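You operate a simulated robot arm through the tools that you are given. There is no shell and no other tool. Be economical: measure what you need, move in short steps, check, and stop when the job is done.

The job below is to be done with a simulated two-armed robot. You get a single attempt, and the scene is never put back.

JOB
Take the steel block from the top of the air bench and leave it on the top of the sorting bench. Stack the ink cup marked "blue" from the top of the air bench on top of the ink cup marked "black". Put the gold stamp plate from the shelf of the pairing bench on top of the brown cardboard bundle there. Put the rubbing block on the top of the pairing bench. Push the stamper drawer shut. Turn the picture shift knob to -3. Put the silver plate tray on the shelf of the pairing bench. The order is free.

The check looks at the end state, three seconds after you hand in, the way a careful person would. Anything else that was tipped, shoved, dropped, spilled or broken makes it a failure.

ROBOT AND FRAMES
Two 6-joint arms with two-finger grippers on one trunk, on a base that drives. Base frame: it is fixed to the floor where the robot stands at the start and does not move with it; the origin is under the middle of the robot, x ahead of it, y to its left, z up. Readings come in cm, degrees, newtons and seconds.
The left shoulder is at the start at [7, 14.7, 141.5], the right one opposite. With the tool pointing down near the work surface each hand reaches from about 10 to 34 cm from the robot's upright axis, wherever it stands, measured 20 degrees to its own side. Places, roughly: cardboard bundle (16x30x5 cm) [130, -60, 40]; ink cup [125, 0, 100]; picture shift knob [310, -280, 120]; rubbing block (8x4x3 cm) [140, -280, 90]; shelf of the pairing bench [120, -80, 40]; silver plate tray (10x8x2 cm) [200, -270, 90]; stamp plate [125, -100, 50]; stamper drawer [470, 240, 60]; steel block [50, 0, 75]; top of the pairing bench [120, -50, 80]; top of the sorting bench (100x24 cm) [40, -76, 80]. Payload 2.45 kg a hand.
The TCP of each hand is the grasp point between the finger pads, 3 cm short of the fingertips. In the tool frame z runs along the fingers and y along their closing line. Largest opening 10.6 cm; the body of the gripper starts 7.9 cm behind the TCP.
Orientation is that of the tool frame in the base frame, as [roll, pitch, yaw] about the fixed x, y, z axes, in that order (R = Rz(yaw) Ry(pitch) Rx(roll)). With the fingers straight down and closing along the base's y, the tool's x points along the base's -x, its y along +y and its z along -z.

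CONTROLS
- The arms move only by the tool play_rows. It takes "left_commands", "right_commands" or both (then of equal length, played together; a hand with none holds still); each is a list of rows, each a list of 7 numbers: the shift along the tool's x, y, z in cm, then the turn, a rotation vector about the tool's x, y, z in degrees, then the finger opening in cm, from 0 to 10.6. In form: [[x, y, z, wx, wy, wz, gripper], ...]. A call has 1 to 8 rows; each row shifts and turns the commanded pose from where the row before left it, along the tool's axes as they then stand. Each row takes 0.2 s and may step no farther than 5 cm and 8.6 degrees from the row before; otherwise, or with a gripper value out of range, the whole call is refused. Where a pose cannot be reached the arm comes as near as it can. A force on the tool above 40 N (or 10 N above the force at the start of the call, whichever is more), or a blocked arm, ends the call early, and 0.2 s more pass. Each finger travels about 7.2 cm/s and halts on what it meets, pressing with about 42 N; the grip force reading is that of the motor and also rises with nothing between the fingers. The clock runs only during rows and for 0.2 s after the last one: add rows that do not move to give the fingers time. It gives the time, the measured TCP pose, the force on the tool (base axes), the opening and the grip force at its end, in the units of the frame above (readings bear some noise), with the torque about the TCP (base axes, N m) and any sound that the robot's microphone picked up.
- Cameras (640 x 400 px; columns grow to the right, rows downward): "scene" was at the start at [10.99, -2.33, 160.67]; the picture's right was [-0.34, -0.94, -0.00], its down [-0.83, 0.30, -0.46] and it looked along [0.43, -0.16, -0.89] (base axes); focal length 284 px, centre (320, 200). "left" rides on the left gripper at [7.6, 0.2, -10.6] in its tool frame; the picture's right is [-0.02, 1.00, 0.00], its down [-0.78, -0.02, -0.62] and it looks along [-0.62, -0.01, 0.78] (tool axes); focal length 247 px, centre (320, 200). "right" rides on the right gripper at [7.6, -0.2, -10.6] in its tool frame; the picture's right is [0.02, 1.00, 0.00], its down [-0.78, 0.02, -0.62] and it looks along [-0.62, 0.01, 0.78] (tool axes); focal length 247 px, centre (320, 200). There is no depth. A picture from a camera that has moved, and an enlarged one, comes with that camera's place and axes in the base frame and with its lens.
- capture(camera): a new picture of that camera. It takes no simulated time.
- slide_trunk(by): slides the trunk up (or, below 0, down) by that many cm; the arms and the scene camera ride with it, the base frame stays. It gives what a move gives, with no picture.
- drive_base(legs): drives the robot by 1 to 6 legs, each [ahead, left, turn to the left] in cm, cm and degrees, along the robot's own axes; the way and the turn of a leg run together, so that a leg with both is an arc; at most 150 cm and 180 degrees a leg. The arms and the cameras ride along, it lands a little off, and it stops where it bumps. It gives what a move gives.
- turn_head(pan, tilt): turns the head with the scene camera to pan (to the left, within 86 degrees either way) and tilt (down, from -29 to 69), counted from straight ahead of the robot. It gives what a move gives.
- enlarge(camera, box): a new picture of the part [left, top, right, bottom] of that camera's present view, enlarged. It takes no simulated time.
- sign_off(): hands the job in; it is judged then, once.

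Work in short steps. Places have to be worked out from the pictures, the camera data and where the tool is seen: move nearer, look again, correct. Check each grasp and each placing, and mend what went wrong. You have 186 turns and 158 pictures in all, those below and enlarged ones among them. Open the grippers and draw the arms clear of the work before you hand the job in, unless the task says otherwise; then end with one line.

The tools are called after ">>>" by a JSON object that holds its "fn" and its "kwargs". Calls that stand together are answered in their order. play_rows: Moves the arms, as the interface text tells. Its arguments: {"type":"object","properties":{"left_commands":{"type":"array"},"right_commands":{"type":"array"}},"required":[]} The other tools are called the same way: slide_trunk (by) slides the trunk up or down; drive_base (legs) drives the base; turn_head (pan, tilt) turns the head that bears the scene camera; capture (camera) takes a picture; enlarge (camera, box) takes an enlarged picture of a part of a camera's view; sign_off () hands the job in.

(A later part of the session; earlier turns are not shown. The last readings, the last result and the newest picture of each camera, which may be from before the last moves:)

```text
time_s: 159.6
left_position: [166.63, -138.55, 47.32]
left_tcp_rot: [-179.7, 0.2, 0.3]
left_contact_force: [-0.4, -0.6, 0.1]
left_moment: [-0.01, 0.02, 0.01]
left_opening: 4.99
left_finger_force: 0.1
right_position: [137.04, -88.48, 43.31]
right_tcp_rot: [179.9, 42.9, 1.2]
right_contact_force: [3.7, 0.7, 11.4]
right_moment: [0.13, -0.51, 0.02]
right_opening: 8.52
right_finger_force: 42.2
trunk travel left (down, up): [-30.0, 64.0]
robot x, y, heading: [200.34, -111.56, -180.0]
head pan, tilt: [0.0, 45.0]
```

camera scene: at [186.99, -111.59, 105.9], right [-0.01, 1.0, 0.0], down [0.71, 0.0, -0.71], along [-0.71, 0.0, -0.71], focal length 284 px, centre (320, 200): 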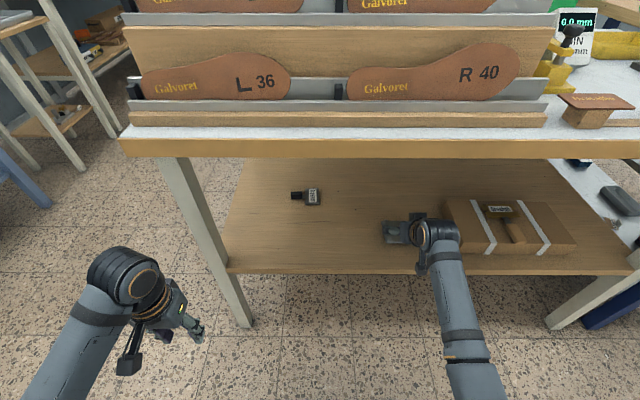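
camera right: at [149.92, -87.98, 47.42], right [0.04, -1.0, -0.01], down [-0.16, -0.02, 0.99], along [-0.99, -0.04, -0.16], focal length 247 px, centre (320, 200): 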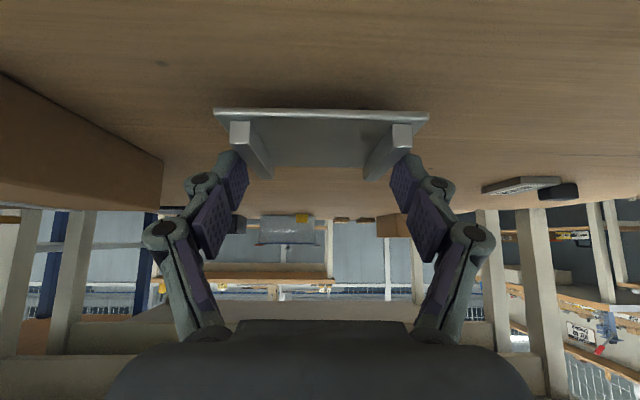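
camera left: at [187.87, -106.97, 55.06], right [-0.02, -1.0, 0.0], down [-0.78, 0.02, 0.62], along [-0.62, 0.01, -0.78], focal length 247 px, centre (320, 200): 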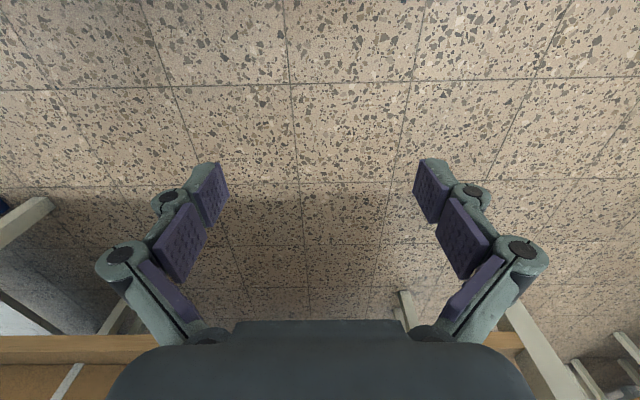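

Contact. I ease 0.2 cm, open, and lift straight up by trunk before backing away.

>>> {"fn": "slide_trunk", "kwargs": {"by": 0.2}}

>>> {"fn": "play_rows", "kwargs": {"right_commands": [[0, 0, 0, 0, 0, 0, 9], [0, 0, 0, 0, 0, 0, 10], [0, 0, 0, 0, 0, 0, 10], [0, 0, 0, 0, 0, 0, 10]]}}

>>> {"fn": "slide_trunk", "kwargs": {"by": 4}}

>>> {"fn": "capture", "kwargs": {"camera": "right"}}

>>> {"fn": "drive_base", "kwargs": {"legs": [[-24, 0, 0]]}}

>>> {"fn": "enlarge", "kwargs": {"camera": "scene", "box": [220, 80, 600, 280]}}

```text
time_s: 160.1
left_position: [166.51, -138.51, 47.42]
left_tcp_rot: [-179.7, 0.4, 0.5]
left_contact_force: [-1.3, 0.4, -0.1]
left_moment: [0.01, 0.0, 0.02]
left_opening: 5.0
left_finger_force: 0.1
right_position: [137.06, -88.45, 43.34]
right_tcp_rot: [179.7, 42.7, 1.2]
right_contact_force: [-5.9, 1.7, 7.6]
right_moment: [0.23, -0.15, 0.08]
right_opening: 8.53
right_finger_force: 42.3
trunk travel left (down, up): [-30.2, 63.8]
robot x, y, heading: [200.07, -111.24, -179.8]
head pan, tilt: [0.0, 45.0]
```

```text
time_s: 161.1
left_position: [166.41, -138.58, 47.43]
left_tcp_rot: [-179.7, 0.1, 0.3]
left_contact_force: [0.1, 0.1, 0.2]
left_moment: [-0.02, -0.02, -0.03]
left_opening: 5.0
left_finger_force: 0.1
right_position: [137.18, -88.57, 43.16]
right_tcp_rot: [179.8, 42.6, 1.1]
right_contact_force: [-0.1, 0.2, -0.4]
right_moment: [0.02, -0.01, -0.01]
right_opening: 10.0
right_finger_force: 0.0
trunk travel left (down, up): [-30.2, 63.8]
robot x, y, heading: [200.52, -111.73, -179.8]
head pan, tilt: [0.0, 45.0]
```

```text
time_s: 161.9
left_position: [166.52, -138.52, 51.53]
left_tcp_rot: [-179.7, 0.2, 0.3]
left_contact_force: [0.2, -0.2, 0.0]
left_moment: [0.01, -0.01, 0.03]
left_opening: 5.02
left_finger_force: 0.1
right_position: [137.12, -88.6, 47.13]
right_tcp_rot: [179.8, 42.7, 1.3]
right_contact_force: [0.4, 0.9, 0.0]
right_moment: [0.04, 0.03, 0.02]
right_opening: 10.02
right_finger_force: 0.1
trunk travel left (down, up): [-34.2, 59.8]
robot x, y, heading: [200.39, -111.15, -179.7]
head pan, tilt: [0.0, 45.0]
```

```text
72 pictures are left
camera right: at [149.92, -87.99, 49.83], right [0.04, -1.0, -0.01], down [-0.16, -0.02, 0.99], along [-0.99, -0.04, -0.16], focal length 247 px, centre (320, 200)
```

right: 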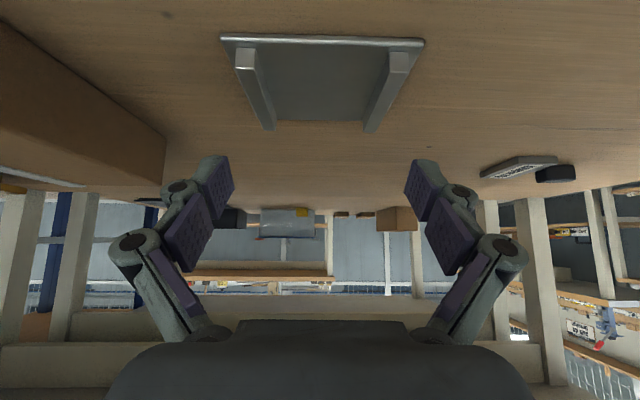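

```text
time_s: 163.7
left_position: [190.87, -138.36, 51.55]
left_tcp_rot: [-179.7, 0.3, 0.2]
left_contact_force: [-0.3, 0.4, -0.1]
left_moment: [0.01, -0.01, 0.01]
left_opening: 5.01
left_finger_force: 0.0
right_position: [161.26, -88.28, 47.23]
right_tcp_rot: [179.7, 42.5, 1.1]
right_contact_force: [0.1, 0.9, 0.0]
right_moment: [0.0, 0.0, -0.02]
right_opening: 10.01
right_finger_force: 0.0
trunk travel left (down, up): [-34.2, 59.8]
robot x, y, heading: [224.47, -110.94, -179.6]
head pan, tilt: [0.0, 45.0]
```

```text
1.68 times, centred on (410, 180) of scene
camera zoom: at [211.27, -111.46, 108.32], right [0.0, 1.0, 0.0], down [0.71, 0.0, -0.71], along [-0.71, 0.0, -0.71], focal length 479 px, centre (168, 234)
```

zoom: 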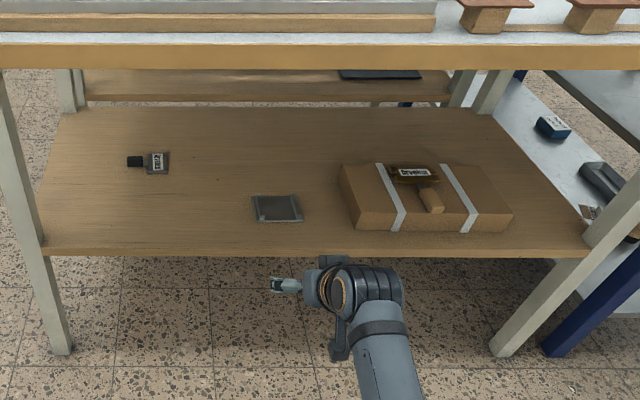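

Tray lies on the shelf. Now the rubbing block: raise the trunk, set the right hand upright, tuck the left hand, and turn to the blue bench.

>>> {"fn": "slide_trunk", "kwargs": {"by": 40}}

>>> {"fn": "play_rows", "kwargs": {"right_commands": [[1, 0, -1, 0, 8.5, 0, 10], [1, 0, -1, 0, 8.5, 0, 10], [1, 0, -1, 0, 8.5, 0, 10], [1, 0, 0, 0, 8.5, 0, 10.6], [1, 0, 0, 0, 8.5, 0, 10.6], [0, 0, 0, 0, 0, 0, 10.6]], "left_commands": [[2.5, 0, 0, 0, 0, 0, 5], [2.5, 0, 0, 0, 0, 0, 5], [2.5, 0, 0, 0, 0, 0, 5], [0, 0, 0, 0, 0, 0, 5], [0, 0, 0, 0, 0, 0, 5], [0, 0, 0, 0, 0, 0, 5]]}}

>>> {"fn": "slide_trunk", "kwargs": {"by": 13}}

>>> {"fn": "drive_base", "kwargs": {"legs": [[-4, 22, 0], [0, 0, 89.6], [55, -74, 0]]}}

>>> {"fn": "turn_head", "kwargs": {"pan": -10, "tilt": 40}}

>>> {"fn": "capture", "kwargs": {"camera": "scene"}}

```text
time_s: 167.6
left_position: [190.7, -138.42, 91.41]
left_tcp_rot: [-179.6, 0.3, 0.1]
left_contact_force: [0.2, -0.4, 0.7]
left_moment: [-0.03, -0.01, 0.01]
left_opening: 5.03
left_finger_force: 0.0
right_position: [161.39, -88.26, 87.14]
right_tcp_rot: [179.6, 42.6, 1.1]
right_contact_force: [0.1, -0.4, -0.4]
right_moment: [-0.01, 0.0, -0.02]
right_opening: 10.01
right_finger_force: 0.1
trunk travel left (down, up): [-74.2, 19.8]
robot x, y, heading: [224.51, -110.88, -179.7]
head pan, tilt: [0.0, 45.0]
```

```text
time_s: 168.9
left_position: [197.7, -138.4, 90.97]
left_tcp_rot: [-179.8, 0.1, 0.2]
left_contact_force: [-0.4, -0.2, 0.3]
left_moment: [0.02, -0.01, 0.02]
left_opening: 5.01
left_finger_force: 0.0
left hand out of reach, approached as far as the arm can: row 3
right_position: [167.19, -88.09, 87.5]
right_tcp_rot: [179.8, 0.0, 1.2]
right_contact_force: [-1.3, -0.8, -0.2]
right_moment: [-0.01, 0.02, 0.0]
right_opening: 10.61
right_finger_force: 0.2
trunk travel left (down, up): [-74.2, 19.8]
robot x, y, heading: [224.35, -111.21, -179.5]
head pan, tilt: [0.0, 45.0]
```

```text
time_s: 170.5
left_position: [197.71, -138.38, 104.12]
left_tcp_rot: [-179.7, 0.1, 0.1]
left_contact_force: [-0.7, -0.1, 0.2]
left_moment: [-0.02, -0.03, 0.0]
left_opening: 5.01
left_finger_force: 0.2
right_position: [167.37, -88.22, 100.53]
right_tcp_rot: [179.9, 0.1, 1.3]
right_contact_force: [-0.3, 0.5, 1.0]
right_moment: [-0.01, -0.01, 0.03]
right_opening: 10.6
right_finger_force: 0.1
trunk travel left (down, up): [-87.2, 6.8]
robot x, y, heading: [224.48, -111.32, -179.7]
head pan, tilt: [0.0, 45.0]
```

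```text
time_s: 180.6
left_position: [185.58, -216.83, 103.93]
left_tcp_rot: [-179.7, 0.1, 92.8]
left_contact_force: [0.0, 0.2, 0.0]
left_moment: [0.05, 0.03, -0.02]
left_opening: 4.99
left_finger_force: 0.0
right_position: [136.79, -249.36, 100.61]
right_tcp_rot: [179.8, 0.2, 93.8]
right_contact_force: [0.0, 0.0, 0.4]
right_moment: [0.02, 0.0, 0.01]
right_opening: 10.6
right_finger_force: 0.1
trunk travel left (down, up): [-87.2, 6.8]
robot x, y, heading: [157.44, -191.37, -87.3]
head pan, tilt: [0.0, 45.0]
```

```text
time_s: 181.3
left_position: [185.54, -217.03, 104.0]
left_tcp_rot: [-179.7, 0.3, 92.7]
left_contact_force: [0.2, 0.3, 0.9]
left_moment: [0.04, -0.01, 0.01]
left_opening: 5.01
left_finger_force: 0.0
right_position: [136.63, -249.44, 100.6]
right_tcp_rot: [179.8, 0.1, 93.8]
right_contact_force: [-0.3, 0.1, 1.3]
right_moment: [0.01, 0.01, 0.0]
right_opening: 10.6
right_finger_force: 0.0
trunk travel left (down, up): [-87.2, 6.8]
robot x, y, heading: [157.03, -191.91, -87.2]
head pan, tilt: [-10.0, 40.0]
```

```text
70 pictures are left
camera scene: at [156.37, -205.01, 162.03], right [-0.99, 0.12, 0.0], down [0.08, 0.64, -0.77], along [-0.1, -0.76, -0.64], focal length 284 px, centre (320, 200)
```

scene: 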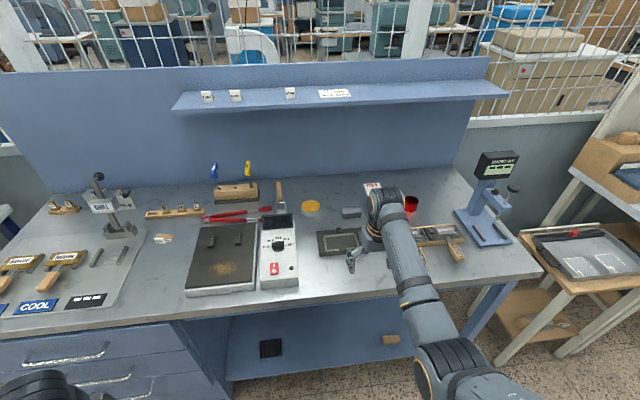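

Rubbing block at about [134.7, −280.5]. I straighten the heading, which also brings the hand to x ≈ 134, and drive 29 cm ahead.

>>> {"fn": "drive_base", "kwargs": {"legs": [[0, 0, -2.8], [28, 0, 0]]}}

>>> {"fn": "capture", "kwargs": {"camera": "right"}}

>>> {"fn": "capture", "kwargs": {"camera": "scene"}}

```text
time_s: 183.7
left_position: [184.16, -245.97, 104.12]
left_tcp_rot: [-179.7, 0.3, 89.9]
left_contact_force: [-0.6, 0.9, -0.2]
left_moment: [0.02, 0.04, 0.02]
left_opening: 5.0
left_finger_force: 0.1
right_position: [133.7, -275.98, 100.6]
right_tcp_rot: [179.8, 0.2, 90.9]
right_contact_force: [0.1, 0.1, 0.4]
right_moment: [0.01, -0.01, 0.02]
right_opening: 10.58
right_finger_force: 0.0
trunk travel left (down, up): [-87.2, 6.8]
robot x, y, heading: [156.94, -218.97, -90.4]
head pan, tilt: [-10.0, 40.0]
```

```text
69 pictures are left
camera right: at [133.41, -268.22, 111.23], right [1.0, 0.04, 0.0], down [0.03, -0.78, 0.62], along [0.03, -0.62, -0.78], focal length 247 px, centre (320, 200)
```

right: 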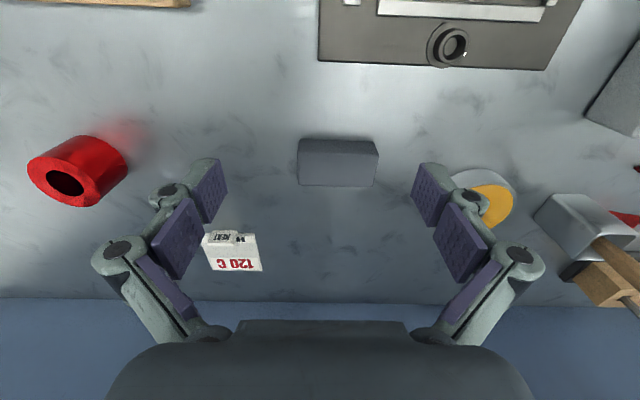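

```text
68 pictures are left
camera scene: at [155.69, -232.54, 162.06], right [-0.98, 0.17, 0.0], down [0.11, 0.63, -0.77], along [-0.13, -0.76, -0.64], focal length 284 px, centre (320, 200)
```

scene: 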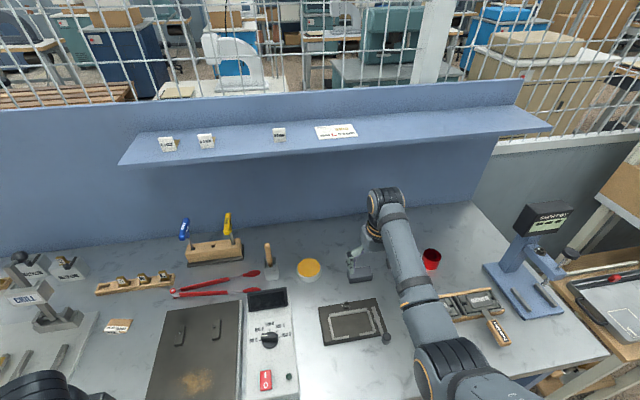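

Block centre measured [135.7, −280], long side along x (~7.8 cm). I move over it and lower partway.

>>> {"fn": "play_rows", "kwargs": {"right_commands": [[-2, 1, 0, 0, 0, 0, 10], [-2, 1, 0, 0, 0, 0, 10], [0, 0, 2.3, 0, 0, 0, 10], [0, 0, 2, 0, 0, 0, 10], [0, 0, 0, 0, 0, 0, 10]]}}

>>> {"fn": "capture", "kwargs": {"camera": "right"}}

```text
time_s: 184.9
left_position: [184.15, -246.16, 104.0]
left_tcp_rot: [-179.6, 0.1, 89.9]
left_contact_force: [-0.7, -0.2, -0.4]
left_moment: [0.05, -0.04, 0.0]
left_opening: 4.97
left_finger_force: 0.0
right_position: [136.03, -280.21, 96.19]
right_tcp_rot: [179.9, 0.0, 90.8]
right_contact_force: [-0.7, 0.0, 0.5]
right_moment: [0.0, 0.03, -0.02]
right_opening: 9.99
right_finger_force: 0.0
trunk travel left (down, up): [-87.2, 6.8]
robot x, y, heading: [157.07, -219.51, -90.3]
head pan, tilt: [-10.0, 40.0]
```

```text
67 pictures are left
camera right: at [135.59, -272.46, 106.78], right [1.0, 0.04, 0.0], down [0.03, -0.78, 0.62], along [0.03, -0.62, -0.78], focal length 247 px, centre (320, 200)
```

right: 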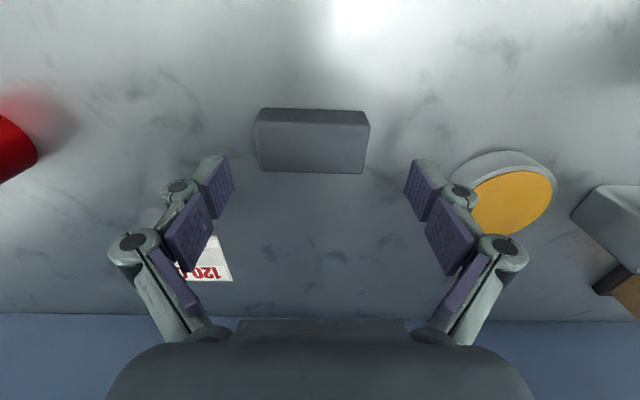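

Aligned within half a centimetre; the yellow tin is clear of the finger. I correct x by −0.4 and lower 3.2 cm, then close.

>>> {"fn": "play_rows", "kwargs": {"right_commands": [[0.3, -0.4, 1.5, 0, 0, 0, 10], [0, 0, 1.7, 0, 0, 0, 10], [0, 0, 0, 0, 0, 0, 10], [0, 0, 0, 0, 0, 0, 8.5], [0, 0, 0, 0, 0, 0, 6.5], [0, 0, 0, 0, 0, 0, 6.5], [0, 0, 0, 0, 0, 0, 6.5]]}}

>>> {"fn": "capture", "kwargs": {"camera": "right"}}

```text
time_s: 186.5
left_position: [184.16, -246.14, 103.95]
left_tcp_rot: [-179.6, 0.1, 89.9]
left_contact_force: [0.0, -0.3, 0.6]
left_moment: [0.02, 0.01, 0.01]
left_opening: 5.01
left_finger_force: 0.1
right_position: [135.5, -279.73, 93.14]
right_tcp_rot: [179.9, 0.1, 90.9]
right_contact_force: [0.0, -1.1, 1.6]
right_moment: [0.0, -0.13, -0.02]
right_opening: 6.91
right_finger_force: 42.1
trunk travel left (down, up): [-87.2, 6.8]
robot x, y, heading: [157.36, -219.2, -90.0]
head pan, tilt: [-10.0, 40.0]
```

```text
66 pictures are left
camera right: at [135.05, -272.11, 103.75], right [1.0, 0.04, 0.0], down [0.03, -0.78, 0.62], along [0.03, -0.62, -0.78], focal length 247 px, centre (320, 200)
```

right: 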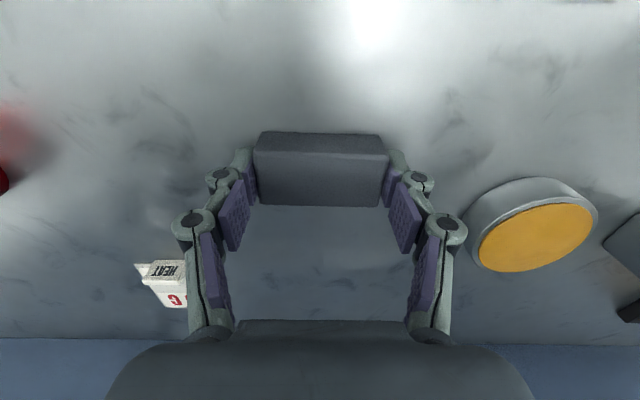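

Held (6.9 cm). I lift by trunk, back off, and drive round to the front of the pairing bench.

>>> {"fn": "slide_trunk", "kwargs": {"by": 6}}

>>> {"fn": "drive_base", "kwargs": {"legs": [[-32, 0, 0], [0, 70, 0], [0, 0, -90], [0, -127, 0]]}}

>>> {"fn": "turn_head", "kwargs": {"pan": -10, "tilt": 45}}

>>> {"fn": "capture", "kwargs": {"camera": "scene"}}

>>> {"fn": "capture", "kwargs": {"camera": "right"}}

```text
time_s: 187.5
left_position: [184.11, -246.14, 109.92]
left_tcp_rot: [-179.7, 0.1, 90.0]
left_contact_force: [0.7, -0.6, 0.3]
left_moment: [-0.01, 0.05, 0.01]
left_opening: 5.01
left_finger_force: 0.0
right_position: [135.34, -279.96, 99.02]
right_tcp_rot: [179.9, 0.1, 91.0]
right_contact_force: [0.5, -0.6, -1.5]
right_moment: [0.02, 0.0, -0.04]
right_opening: 6.92
right_finger_force: 41.7
trunk travel left (down, up): [-93.2, 0.8]
robot x, y, heading: [157.66, -219.58, -90.4]
head pan, tilt: [-10.0, 40.0]
```

```text
time_s: 189.1
left_position: [184.41, -226.36, 109.87]
left_tcp_rot: [-179.8, -0.1, 90.0]
left_contact_force: [-0.5, 0.0, -0.7]
left_moment: [0.06, 0.01, 0.03]
left_opening: 5.0
left_finger_force: 0.0
right_position: [135.48, -260.95, 99.29]
right_tcp_rot: [180.0, 1.5, 91.0]
right_contact_force: [-0.7, -0.2, -2.5]
right_moment: [0.09, 0.01, 0.02]
right_opening: 6.9
right_finger_force: 41.7
trunk travel left (down, up): [-93.2, 0.8]
robot x, y, heading: [157.52, -199.04, -89.9]
head pan, tilt: [-10.0, 40.0]
stopped in leg 1: the force on the tool passed its limit at 82 N (the readings are from after the stop); the commanded pose is now the measured one
```

```text
time_s: 189.7
left_position: [184.24, -225.94, 109.98]
left_tcp_rot: [-179.7, -0.1, 90.1]
left_contact_force: [0.4, -0.3, 1.0]
left_moment: [0.02, 0.0, 0.01]
left_opening: 5.01
left_finger_force: 0.1
right_position: [135.54, -260.76, 99.57]
right_tcp_rot: [179.9, 1.6, 91.1]
right_contact_force: [-0.7, 0.3, -1.1]
right_moment: [0.04, 0.02, -0.01]
right_opening: 6.93
right_finger_force: 42.0
trunk travel left (down, up): [-93.2, 0.8]
robot x, y, heading: [157.05, -199.06, -89.7]
head pan, tilt: [-10.0, 45.0]
```

```text
65 pictures are left
camera scene: at [155.8, -212.43, 167.29], right [-0.99, 0.17, 0.0], down [0.12, 0.7, -0.71], along [-0.12, -0.7, -0.71], focal length 284 px, centre (320, 200)
```

scene: 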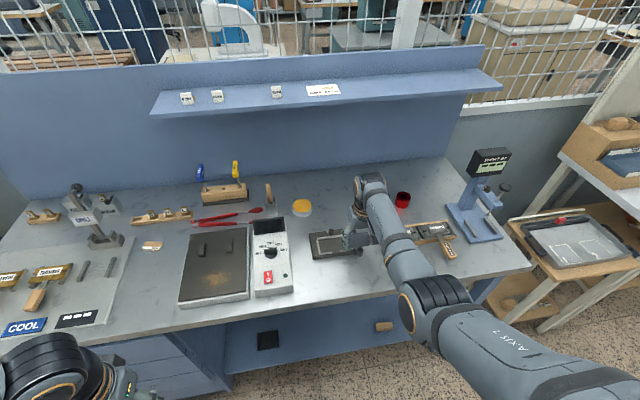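

```text
64 pictures are left
camera right: at [135.17, -252.64, 110.02], right [1.0, 0.04, 0.0], down [0.03, -0.76, 0.64], along [0.03, -0.64, -0.77], focal length 247 px, centre (320, 200)
```

right: 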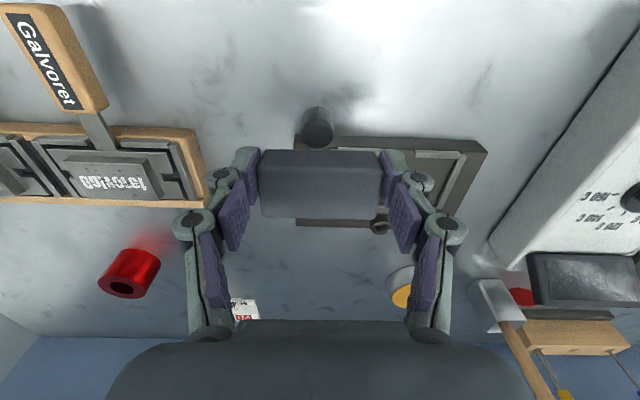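

The block bumped the frame's lever knob (top ≈ z 96) while backing out. I inspect the frame, the lever and the grip closely.

>>> {"fn": "enlarge", "kwargs": {"camera": "right", "box": [200, 80, 500, 260]}}

>>> {"fn": "enlarge", "kwargs": {"camera": "scene", "box": [280, 170, 480, 290]}}

```text
2.13 times, centred on (350, 170) of right
camera zoom: at [135.17, -252.64, 110.02], right [1.0, 0.04, 0.0], down [0.03, -0.76, 0.64], along [0.03, -0.64, -0.77], focal length 527 px, centre (256, 264)
```

zoom: 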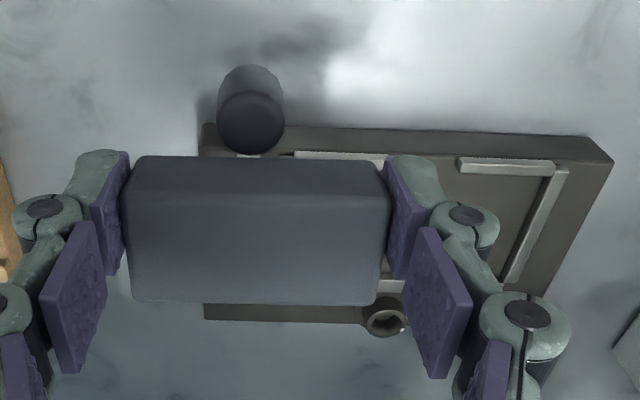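

```text
3.20 times, centred on (380, 230) of scene
camera zoom: at [155.8, -212.43, 167.29], right [-0.99, 0.17, 0.0], down [0.12, 0.7, -0.71], along [-0.12, -0.7, -0.71], focal length 910 px, centre (128, 104)
```

zoom: 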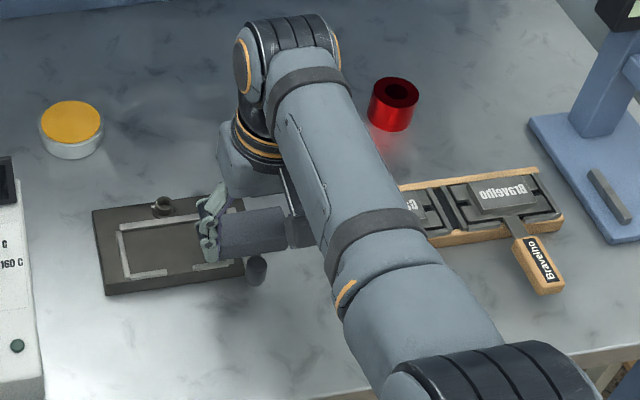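

Frame and lever look in place, and the block is still held well. I raise the hand 4 cm before leaving.

>>> {"fn": "play_rows", "kwargs": {"right_commands": [[0, 0, -1.5, 0, 0, 0, 6.5], [0, 0, -1.5, 0, 0, 0, 6.5], [0, 0, -1, 0, 0, 0, 6.5], [0, 0, 0, 0, 0, 0, 6.5]]}}

>>> {"fn": "capture", "kwargs": {"camera": "right"}}

```text
time_s: 190.7
left_position: [184.25, -225.88, 110.01]
left_tcp_rot: [-179.8, 0.1, 90.1]
left_contact_force: [-0.2, -0.4, -0.4]
left_moment: [0.02, 0.0, -0.04]
left_opening: 5.0
left_finger_force: 0.1
right_position: [135.33, -260.57, 103.78]
right_tcp_rot: [179.9, 1.8, 91.1]
right_contact_force: [1.0, 0.2, -1.4]
right_moment: [0.04, -0.01, -0.03]
right_opening: 6.92
right_finger_force: 42.2
trunk travel left (down, up): [-93.2, 0.8]
robot x, y, heading: [157.04, -198.98, -90.0]
head pan, tilt: [-10.0, 45.0]
```

```text
61 pictures are left
camera right: at [135.1, -252.49, 114.12], right [1.0, 0.04, 0.0], down [0.03, -0.76, 0.64], along [0.03, -0.64, -0.76], focal length 247 px, centre (320, 200)
```

right: 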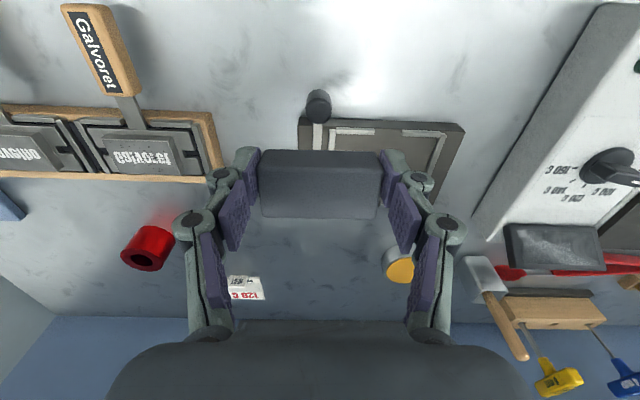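

Clear now. I drive back and around to the pairing bench.

>>> {"fn": "drive_base", "kwargs": {"legs": [[-13, 0, 0], [0, 70, 0], [0, 0, -90], [0, -127, 0]]}}

>>> {"fn": "capture", "kwargs": {"camera": "scene"}}

>>> {"fn": "capture", "kwargs": {"camera": "right"}}

```text
time_s: 205.3
left_position: [199.91, -83.59, 109.98]
left_tcp_rot: [-179.6, 0.1, 0.0]
left_contact_force: [-0.2, 0.5, 0.5]
left_moment: [0.01, -0.03, -0.01]
left_opening: 5.01
left_finger_force: 0.0
right_position: [165.27, -34.72, 103.66]
right_tcp_rot: [179.9, 1.7, 1.0]
right_contact_force: [0.8, -0.8, -0.6]
right_moment: [0.04, 0.0, 0.0]
right_opening: 6.93
right_finger_force: 42.2
trunk travel left (down, up): [-93.2, 0.8]
robot x, y, heading: [226.59, -56.54, -179.9]
head pan, tilt: [-10.0, 45.0]
```

```text
60 pictures are left
camera scene: at [213.72, -55.38, 167.31], right [0.17, 0.99, 0.0], down [0.7, -0.12, -0.71], along [-0.7, 0.12, -0.71], focal length 284 px, centre (320, 200)
```

scene: 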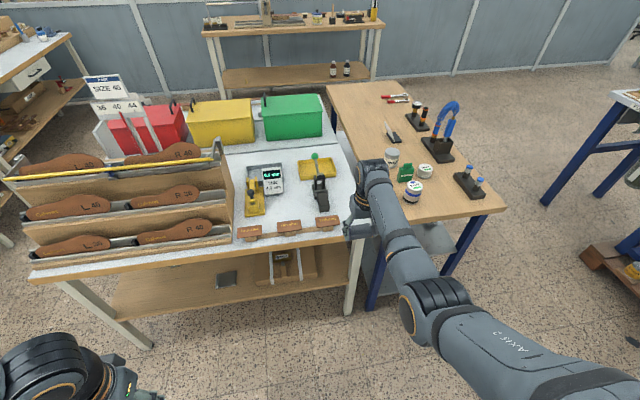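

```text
59 pictures are left
camera right: at [173.25, -34.4, 114.12], right [0.04, -1.0, 0.0], down [-0.76, -0.03, 0.64], along [-0.64, -0.03, -0.76], focal length 247 px, centre (320, 200)
```

right: 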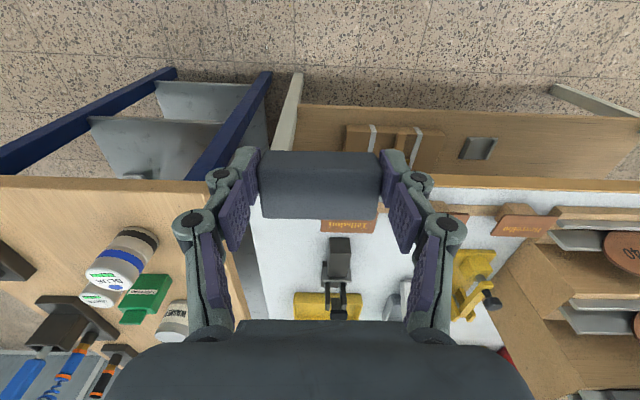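

>>> {"fn": "enlarge", "kwargs": {"camera": "scene", "box": [200, 140, 380, 250]}}

```text
3.56 times, centred on (290, 195) of scene
camera zoom: at [213.72, -55.38, 167.31], right [0.17, 0.99, 0.0], down [0.7, -0.12, -0.71], along [-0.7, 0.12, -0.71], focal length 1011 px, centre (427, 218)
```

zoom: 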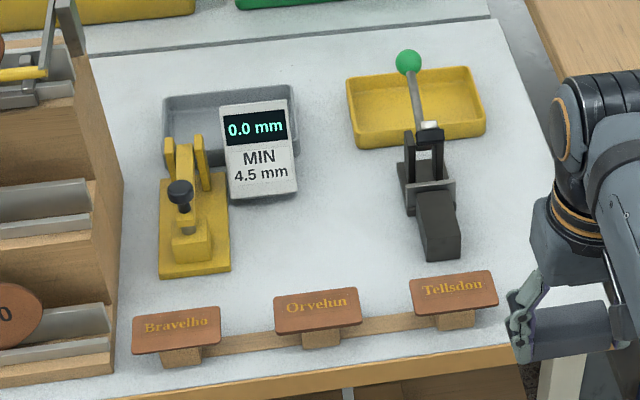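

Behind the "Orvelun" stamp, around [130, −54], there is a free patch about 20×15 cm. I drive there and look from above.

>>> {"fn": "drive_base", "kwargs": {"legs": [[0, 19.3, 0], [35, 0, 0]]}}

>>> {"fn": "slide_trunk", "kwargs": {"by": -9}}

>>> {"fn": "capture", "kwargs": {"camera": "right"}}

>>> {"fn": "capture", "kwargs": {"camera": "scene"}}

```text
time_s: 208.8
left_position: [165.01, -102.83, 110.07]
left_tcp_rot: [-179.7, 0.2, 0.1]
left_contact_force: [0.4, -0.1, 0.0]
left_moment: [0.03, 0.0, -0.02]
left_opening: 5.02
left_finger_force: 0.1
right_position: [130.21, -53.95, 103.79]
right_tcp_rot: [179.9, 1.8, 1.1]
right_contact_force: [0.0, 0.6, -1.1]
right_moment: [0.0, 0.03, -0.01]
right_opening: 6.9
right_finger_force: 42.1
trunk travel left (down, up): [-93.2, 0.8]
robot x, y, heading: [191.43, -75.82, -179.8]
head pan, tilt: [-10.0, 45.0]
```

```text
time_s: 210.0
left_position: [164.87, -102.73, 101.05]
left_tcp_rot: [-179.7, 0.1, 0.0]
left_contact_force: [-0.2, -0.7, 0.1]
left_moment: [0.01, -0.03, -0.02]
left_opening: 5.01
left_finger_force: 0.1
right_position: [130.14, -53.95, 94.74]
right_tcp_rot: [179.9, 1.8, 1.2]
right_contact_force: [0.7, -0.1, -0.5]
right_moment: [-0.01, -0.05, 0.02]
right_opening: 6.91
right_finger_force: 42.2
trunk travel left (down, up): [-84.2, 9.8]
robot x, y, heading: [191.75, -75.57, -179.7]
head pan, tilt: [-10.0, 45.0]
```

```text
57 pictures are left
camera right: at [138.07, -53.55, 105.13], right [0.04, -1.0, 0.0], down [-0.76, -0.03, 0.64], along [-0.64, -0.03, -0.76], focal length 247 px, centre (320, 200)
```

right: 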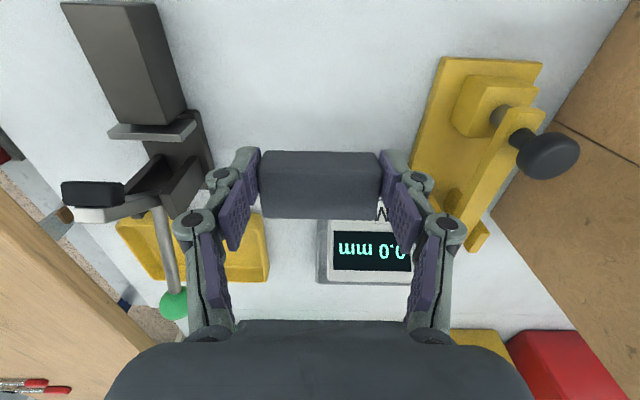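

```text
56 pictures are left
camera scene: at [178.57, -74.46, 158.31], right [0.17, 0.99, 0.0], down [0.7, -0.12, -0.71], along [-0.7, 0.12, -0.71], focal length 284 px, centre (320, 200)
```

scene: 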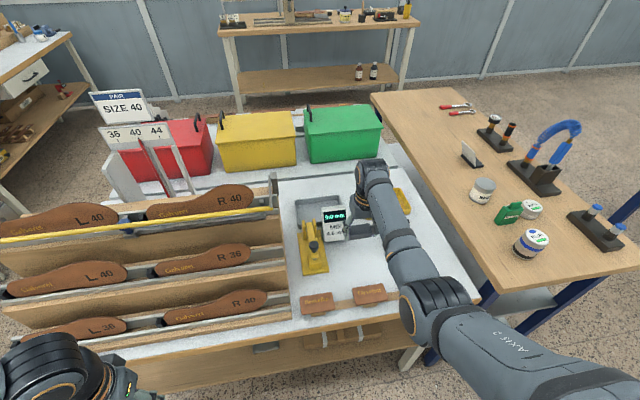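

Patch beneath is clear on all sides. I lower 9 cm, then feel for the top.

>>> {"fn": "slide_trunk", "kwargs": {"by": -9}}

>>> {"fn": "slide_trunk", "kwargs": {"by": -1.5}}

>>> {"fn": "slide_trunk", "kwargs": {"by": -0.6}}

>>> {"fn": "capture", "kwargs": {"camera": "right"}}

```text
time_s: 211.3
left_position: [164.79, -102.88, 91.98]
left_tcp_rot: [-179.7, 0.1, 0.1]
left_contact_force: [-0.4, -0.2, -0.5]
left_moment: [-0.02, -0.01, 0.03]
left_opening: 5.01
left_finger_force: 0.1
right_position: [130.17, -53.95, 85.73]
right_tcp_rot: [179.9, 1.7, 1.1]
right_contact_force: [0.8, -0.3, -1.3]
right_moment: [0.0, -0.01, -0.01]
right_opening: 6.93
right_finger_force: 42.3
trunk travel left (down, up): [-75.2, 18.8]
robot x, y, heading: [191.76, -75.73, -179.7]
head pan, tilt: [-10.0, 45.0]
```

```text
time_s: 211.9
left_position: [165.28, -102.86, 90.66]
left_tcp_rot: [-179.7, 0.4, 0.0]
left_contact_force: [0.3, 0.0, 0.4]
left_moment: [0.0, 0.01, 0.02]
left_opening: 5.02
left_finger_force: 0.1
right_position: [129.93, -53.96, 85.37]
right_tcp_rot: [-180.0, 2.9, 1.2]
right_contact_force: [13.0, -1.9, 22.5]
right_moment: [0.0, -0.53, -0.03]
right_opening: 6.91
right_finger_force: 41.7
trunk travel left (down, up): [-73.7, 20.3]
robot x, y, heading: [191.61, -76.09, -179.9]
head pan, tilt: [-10.0, 45.0]
stopped: the force on the tool passed its limit at 43 N (the readings are from after the stop); the commanded pose is now the measured one
```

```text
time_s: 212.3
left_position: [165.31, -102.86, 90.36]
left_tcp_rot: [-179.7, 0.4, 0.0]
left_contact_force: [-0.5, 0.0, -0.6]
left_moment: [0.03, -0.01, -0.01]
left_opening: 5.0
left_finger_force: 0.1
right_position: [129.77, -54.02, 85.43]
right_tcp_rot: [-179.9, 3.4, 0.9]
right_contact_force: [12.1, -2.7, 22.0]
right_moment: [0.02, -0.44, -0.09]
right_opening: 6.9
right_finger_force: 42.1
trunk travel left (down, up): [-73.4, 20.6]
robot x, y, heading: [191.77, -75.73, -180.0]
head pan, tilt: [-10.0, 45.0]
stopped: the force on the tool passed its limit at 40 N (the readings are from after the stop); the commanded pose is now the measured one
```

```text
55 pictures are left
camera right: at [138.06, -53.56, 95.57], right [0.04, -1.0, 0.0], down [-0.74, -0.03, 0.67], along [-0.67, -0.02, -0.75], focal length 247 px, centre (320, 200)
```

right: 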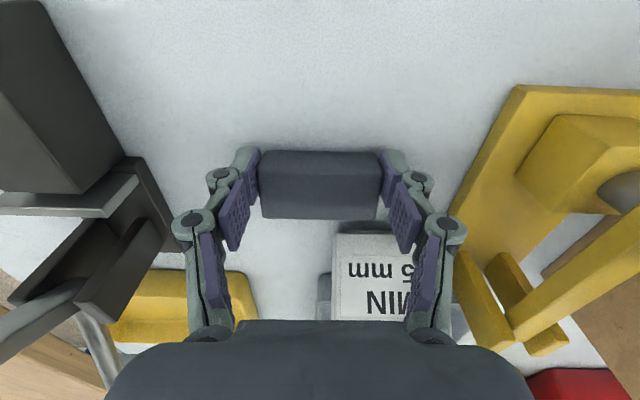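

Contact came a bit early (TCP 85.4), so the block may be tilted in the grip after the bump. I ease off and look closely.

>>> {"fn": "slide_trunk", "kwargs": {"by": 0.5}}

>>> {"fn": "enlarge", "kwargs": {"camera": "right", "box": [220, 120, 420, 245]}}

>>> {"fn": "turn_head", "kwargs": {"pan": -22, "tilt": 52}}

>>> {"fn": "capture", "kwargs": {"camera": "scene"}}

```text
time_s: 212.8
left_position: [164.82, -102.78, 90.61]
left_tcp_rot: [-179.7, 0.2, 0.0]
left_contact_force: [-0.3, -0.1, 0.0]
left_moment: [-0.01, 0.01, 0.0]
left_opening: 4.99
left_finger_force: 0.0
right_position: [129.56, -53.87, 85.47]
right_tcp_rot: [-180.0, 3.1, 1.1]
right_contact_force: [1.4, -1.4, 3.1]
right_moment: [0.03, -0.07, -0.05]
right_opening: 6.91
right_finger_force: 41.5
trunk travel left (down, up): [-73.9, 20.1]
robot x, y, heading: [191.85, -75.94, -180.2]
head pan, tilt: [-10.0, 45.0]
```

```text
3.20 times, centred on (320, 182) of right
camera zoom: at [137.72, -53.48, 95.62], right [0.04, -1.0, 0.0], down [-0.75, -0.03, 0.66], along [-0.66, -0.02, -0.75], focal length 790 px, centre (320, 256)
```

zoom: 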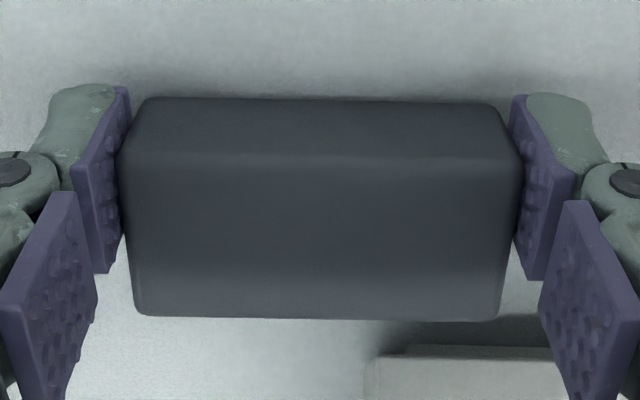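

```text
time_s: 213.6
left_position: [164.88, -102.77, 90.75]
left_tcp_rot: [-179.8, 0.1, 0.0]
left_contact_force: [0.4, 1.0, 0.1]
left_moment: [-0.02, 0.02, 0.01]
left_opening: 5.0
left_finger_force: 0.1
right_position: [129.48, -53.79, 85.42]
right_tcp_rot: [-180.0, 3.0, 1.2]
right_contact_force: [2.5, -0.7, 0.1]
right_moment: [0.03, -0.05, -0.11]
right_opening: 6.94
right_finger_force: 42.2
trunk travel left (down, up): [-73.9, 20.1]
robot x, y, heading: [191.42, -75.86, -180.1]
head pan, tilt: [-22.0, 52.0]
```

```text
53 pictures are left
camera scene: at [179.68, -73.09, 147.08], right [0.37, 0.93, 0.0], down [0.73, -0.29, -0.62], along [-0.57, 0.23, -0.79], focal length 284 px, centre (320, 200)
```

scene: 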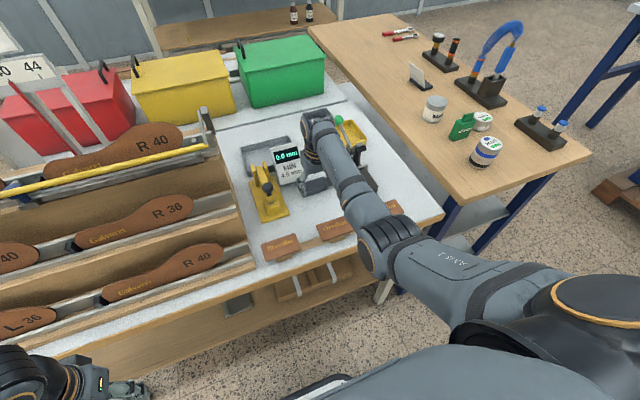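

The block's shape in view is unchanged — it only slid ~1 cm forward in the grip, and it rests on the bench now (contact shadow at its base). I open and rise.

>>> {"fn": "play_rows", "kwargs": {"right_commands": [[0, 0, 0, 0, 0, 0, 7.6], [0, 0, 0, 0, 0, 0, 8.6], [0, 0, 0, 0, 0, 0, 9], [0, 0, 0, 0, 0, 0, 9]]}}

>>> {"fn": "slide_trunk", "kwargs": {"by": 12}}

>>> {"fn": "capture", "kwargs": {"camera": "right"}}

```text
time_s: 214.6
left_position: [164.82, -102.78, 90.79]
left_tcp_rot: [-179.7, 0.2, 0.0]
left_contact_force: [0.0, -0.6, 1.2]
left_moment: [0.01, 0.03, -0.04]
left_opening: 5.0
left_finger_force: 0.1
right_position: [129.48, -53.77, 85.47]
right_tcp_rot: [180.0, 3.0, 0.9]
right_contact_force: [0.1, -0.2, 0.3]
right_moment: [-0.01, -0.03, 0.01]
right_opening: 8.99
right_finger_force: 0.2
trunk travel left (down, up): [-73.9, 20.1]
robot x, y, heading: [191.93, -75.65, -180.2]
head pan, tilt: [-22.0, 52.0]
```

```text
time_s: 216.1
left_position: [164.86, -102.78, 102.72]
left_tcp_rot: [-179.6, 0.2, 0.0]
left_contact_force: [-1.0, 0.2, 0.5]
left_moment: [-0.02, 0.02, -0.01]
left_opening: 5.0
left_finger_force: 0.1
right_position: [129.38, -53.82, 97.41]
right_tcp_rot: [180.0, 3.1, 1.1]
right_contact_force: [1.1, -0.1, -0.3]
right_moment: [-0.02, 0.01, 0.0]
right_opening: 8.99
right_finger_force: 0.0
trunk travel left (down, up): [-85.9, 8.1]
robot x, y, heading: [191.75, -75.98, -179.8]
head pan, tilt: [-22.0, 52.0]
```

```text
52 pictures are left
camera right: at [137.63, -53.45, 107.62], right [0.04, -1.0, 0.0], down [-0.75, -0.03, 0.66], along [-0.66, -0.03, -0.75], focal length 247 px, centre (320, 200)
```

right: 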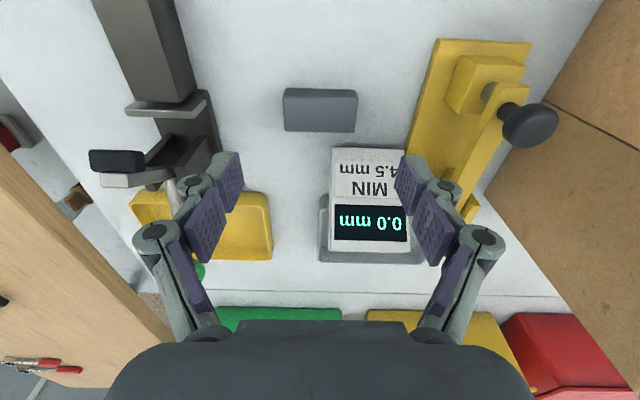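

The rubbing block lies flat on the pairing bench. Next the knob: I back off, turn and drive toward the bench with the READY machine.

>>> {"fn": "drive_base", "kwargs": {"legs": [[-30, 0, 0], [0, 15, 0], [0, 0, 90], [0, 80, 0], [90, 0, 0]]}}

>>> {"fn": "turn_head", "kwargs": {"pan": 0, "tilt": 30}}

>>> {"fn": "capture", "kwargs": {"camera": "scene"}}

```text
time_s: 231.0
left_position: [327.87, -206.99, 102.73]
left_tcp_rot: [-179.7, 0.1, 90.2]
left_contact_force: [-0.3, -0.4, -0.2]
left_moment: [0.03, -0.01, -0.02]
left_opening: 5.01
left_finger_force: 0.0
right_position: [278.97, -242.58, 97.41]
right_tcp_rot: [180.0, 3.0, 91.1]
right_contact_force: [-0.6, 0.3, 0.2]
right_moment: [0.02, -0.02, 0.02]
right_opening: 9.0
right_finger_force: 0.0
trunk travel left (down, up): [-85.9, 8.1]
robot x, y, heading: [300.52, -180.17, -89.9]
head pan, tilt: [-22.0, 52.0]
```

```text
time_s: 231.8
left_position: [327.7, -207.02, 102.68]
left_tcp_rot: [-179.7, 0.1, 90.2]
left_contact_force: [-0.2, 0.0, 0.6]
left_moment: [-0.03, -0.01, 0.0]
left_opening: 5.01
left_finger_force: 0.1
right_position: [278.92, -242.56, 97.32]
right_tcp_rot: [180.0, 3.0, 91.1]
right_contact_force: [0.8, 0.1, 0.3]
right_moment: [0.02, 0.04, -0.02]
right_opening: 8.97
right_finger_force: 0.0
trunk travel left (down, up): [-85.9, 8.1]
robot x, y, heading: [300.58, -180.36, -89.7]
head pan, tilt: [0.0, 30.0]
```

```text
51 pictures are left
camera scene: at [300.64, -194.54, 162.28], right [-1.0, 0.0, 0.0], down [0.0, 0.5, -0.87], along [0.0, -0.87, -0.5], focal length 284 px, centre (320, 200)
```

scene: 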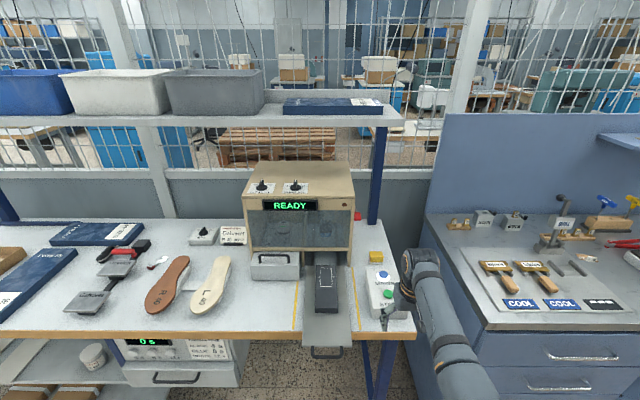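

>>> {"fn": "enlarge", "kwargs": {"camera": "scene", "box": [180, 150, 370, 270]}}

>>> {"fn": "enlarge", "kwargs": {"camera": "scene", "box": [240, 170, 320, 215]}}

```text
3.33 times, centred on (275, 210) of scene
camera zoom: at [300.64, -194.54, 162.28], right [-1.0, 0.0, 0.0], down [0.0, 0.5, -0.87], along [0.0, -0.87, -0.5], focal length 948 px, centre (470, 167)
```

zoom: 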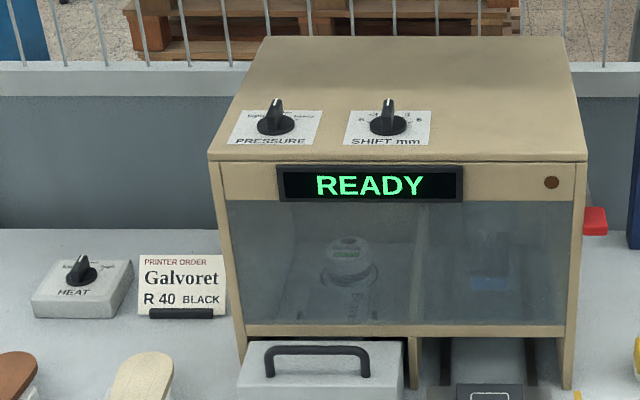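

```text
8.00 times, centred on (280, 192) of scene
camera zoom: at [300.64, -194.54, 162.28], right [-1.0, 0.0, 0.0], down [0.0, 0.5, -0.87], along [0.0, -0.87, -0.5], focal length 2275 px, centre (640, 260)
```

zoom: 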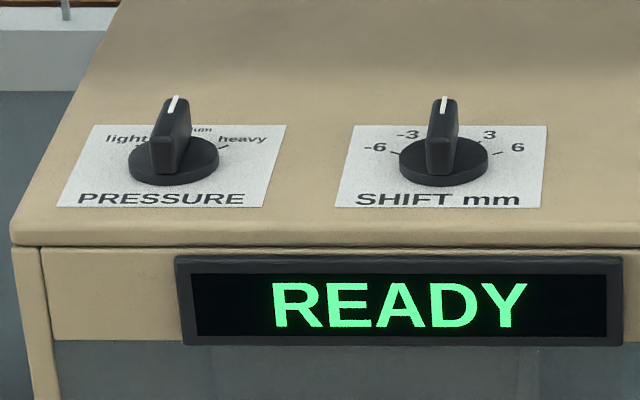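

The knob labelled SHIFT mm on the machine's top points at 0; −3 is to its left (≈40°). I view it from the right-hand camera to get its height.

>>> {"fn": "capture", "kwargs": {"camera": "right"}}

>>> {"fn": "capture", "kwargs": {"camera": "left"}}

```text
48 pictures are left
camera right: at [278.58, -234.32, 107.62], right [1.0, 0.04, 0.0], down [0.03, -0.75, 0.66], along [0.03, -0.66, -0.75], focal length 247 px, centre (320, 200)
```

right: 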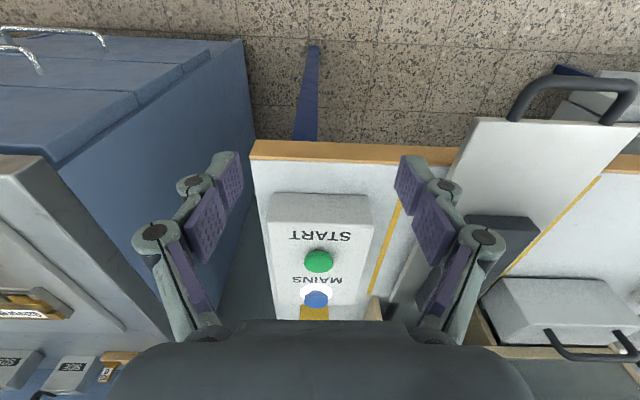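

```text
47 pictures are left
camera left: at [327.88, -199.5, 113.24], right [1.0, -0.02, 0.0], down [-0.01, -0.78, 0.62], along [-0.01, -0.62, -0.78], focal length 247 px, centre (320, 200)
```

left: 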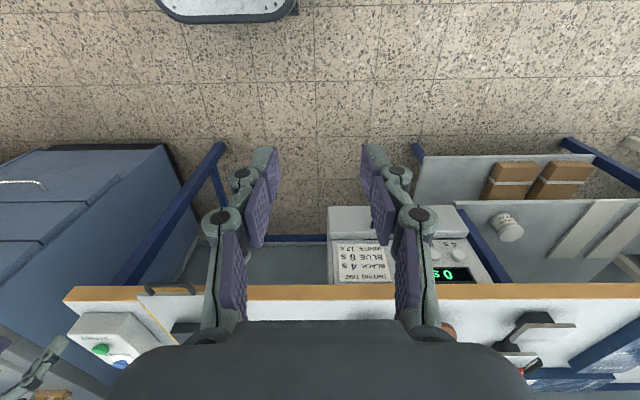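

I raise the trunk by 8 cm and sight the knob again for its height.

>>> {"fn": "slide_trunk", "kwargs": {"by": 8}}

>>> {"fn": "enlarge", "kwargs": {"camera": "scene", "box": [240, 175, 320, 225]}}

```text
time_s: 233.0
left_position: [327.71, -206.96, 110.8]
left_tcp_rot: [-179.7, 0.1, 90.1]
left_contact_force: [0.8, -0.1, -0.9]
left_moment: [0.0, 0.01, -0.01]
left_opening: 4.99
left_finger_force: 0.0
right_position: [279.0, -242.51, 105.44]
right_tcp_rot: [-179.9, 3.0, 91.2]
right_contact_force: [-1.0, -0.3, 0.5]
right_moment: [0.01, 0.02, 0.01]
right_opening: 9.0
right_finger_force: 0.0
trunk travel left (down, up): [-93.9, 0.1]
robot x, y, heading: [300.5, -180.46, -89.7]
head pan, tilt: [0.0, 30.0]
```

```text
8.00 times, centred on (280, 200) of scene
camera zoom: at [300.66, -194.52, 170.29], right [-1.0, -0.01, 0.0], down [0.0, 0.5, -0.87], along [0.0, -0.87, -0.5], focal length 2275 px, centre (640, 200)
```

zoom: 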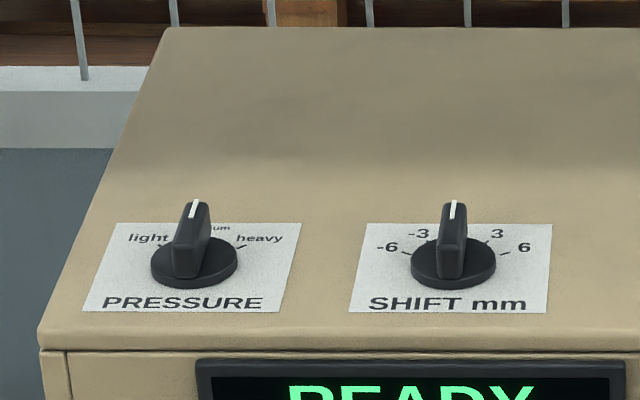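

The knob is at about [309.1, −280.6], disc z ≈ 117.4, bar top ≈ 120. I move so it lies 21 cm to my right, and swing the right hand to ~70° forward tilt (pivoting about the wrist), which also raises the fingers.

>>> {"fn": "drive_base", "kwargs": {"legs": [[0, 29.5, 0]]}}

>>> {"fn": "play_rows", "kwargs": {"right_commands": [[-2.9, 0, 0, 0, -8.5, 0, 6], [-2.9, 0, 0, 0, -8.5, 0, 5], [-2.9, 0, 0, 0, -8.5, 0, 4], [-2.9, 0, 0, 0, -8.5, 0, 4], [-2.9, 0, 0, 0, -8.5, 0, 4], [-2.9, 0, 0, 0, -8.5, 0, 4], [-2.9, 0, 0, 0, -8.5, 0, 4], [0, 0, 0, 0, 0, 0, 4]]}}

>>> {"fn": "capture", "kwargs": {"camera": "right"}}

>>> {"fn": "capture", "kwargs": {"camera": "scene"}}

```text
time_s: 235.0
left_position: [356.82, -206.97, 110.79]
left_tcp_rot: [-179.7, 0.1, 90.1]
left_contact_force: [-0.6, 0.0, -1.2]
left_moment: [-0.05, -0.03, 0.01]
left_opening: 5.03
left_finger_force: 0.0
right_position: [307.98, -242.38, 105.36]
right_tcp_rot: [179.9, 3.0, 91.2]
right_contact_force: [-0.2, 0.2, -0.7]
right_moment: [0.0, -0.01, -0.01]
right_opening: 9.01
right_finger_force: 0.0
trunk travel left (down, up): [-93.9, 0.1]
robot x, y, heading: [329.44, -180.12, -89.7]
head pan, tilt: [0.0, 30.0]
```

```text
time_s: 236.8
left_position: [356.94, -206.81, 110.74]
left_tcp_rot: [-179.7, 0.1, 90.2]
left_contact_force: [-0.7, -0.9, 0.8]
left_moment: [0.0, -0.01, 0.02]
left_opening: 5.01
left_finger_force: 0.1
right_position: [308.53, -259.49, 114.48]
right_tcp_rot: [-179.8, 62.6, 91.2]
right_contact_force: [0.7, 0.1, 0.2]
right_moment: [-0.03, 0.0, -0.01]
right_opening: 3.98
right_finger_force: 0.1
trunk travel left (down, up): [-93.9, 0.1]
robot x, y, heading: [330.34, -180.25, -89.8]
head pan, tilt: [0.0, 30.0]
```

```text
45 pictures are left
camera right: at [308.1, -246.47, 112.75], right [1.0, 0.03, -0.02], down [0.01, 0.19, 0.98], along [0.03, -0.98, 0.19], focal length 247 px, centre (320, 200)
```

right: 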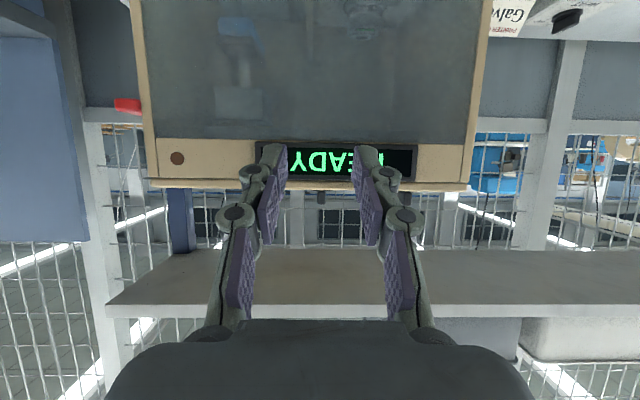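

```text
44 pictures are left
camera scene: at [329.87, -194.37, 170.29], right [-1.0, 0.0, 0.0], down [0.0, 0.5, -0.87], along [0.0, -0.87, -0.5], focal length 284 px, centre (320, 200)
```

scene: 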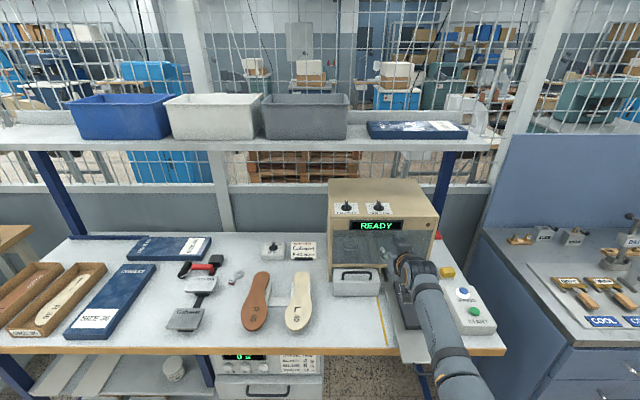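

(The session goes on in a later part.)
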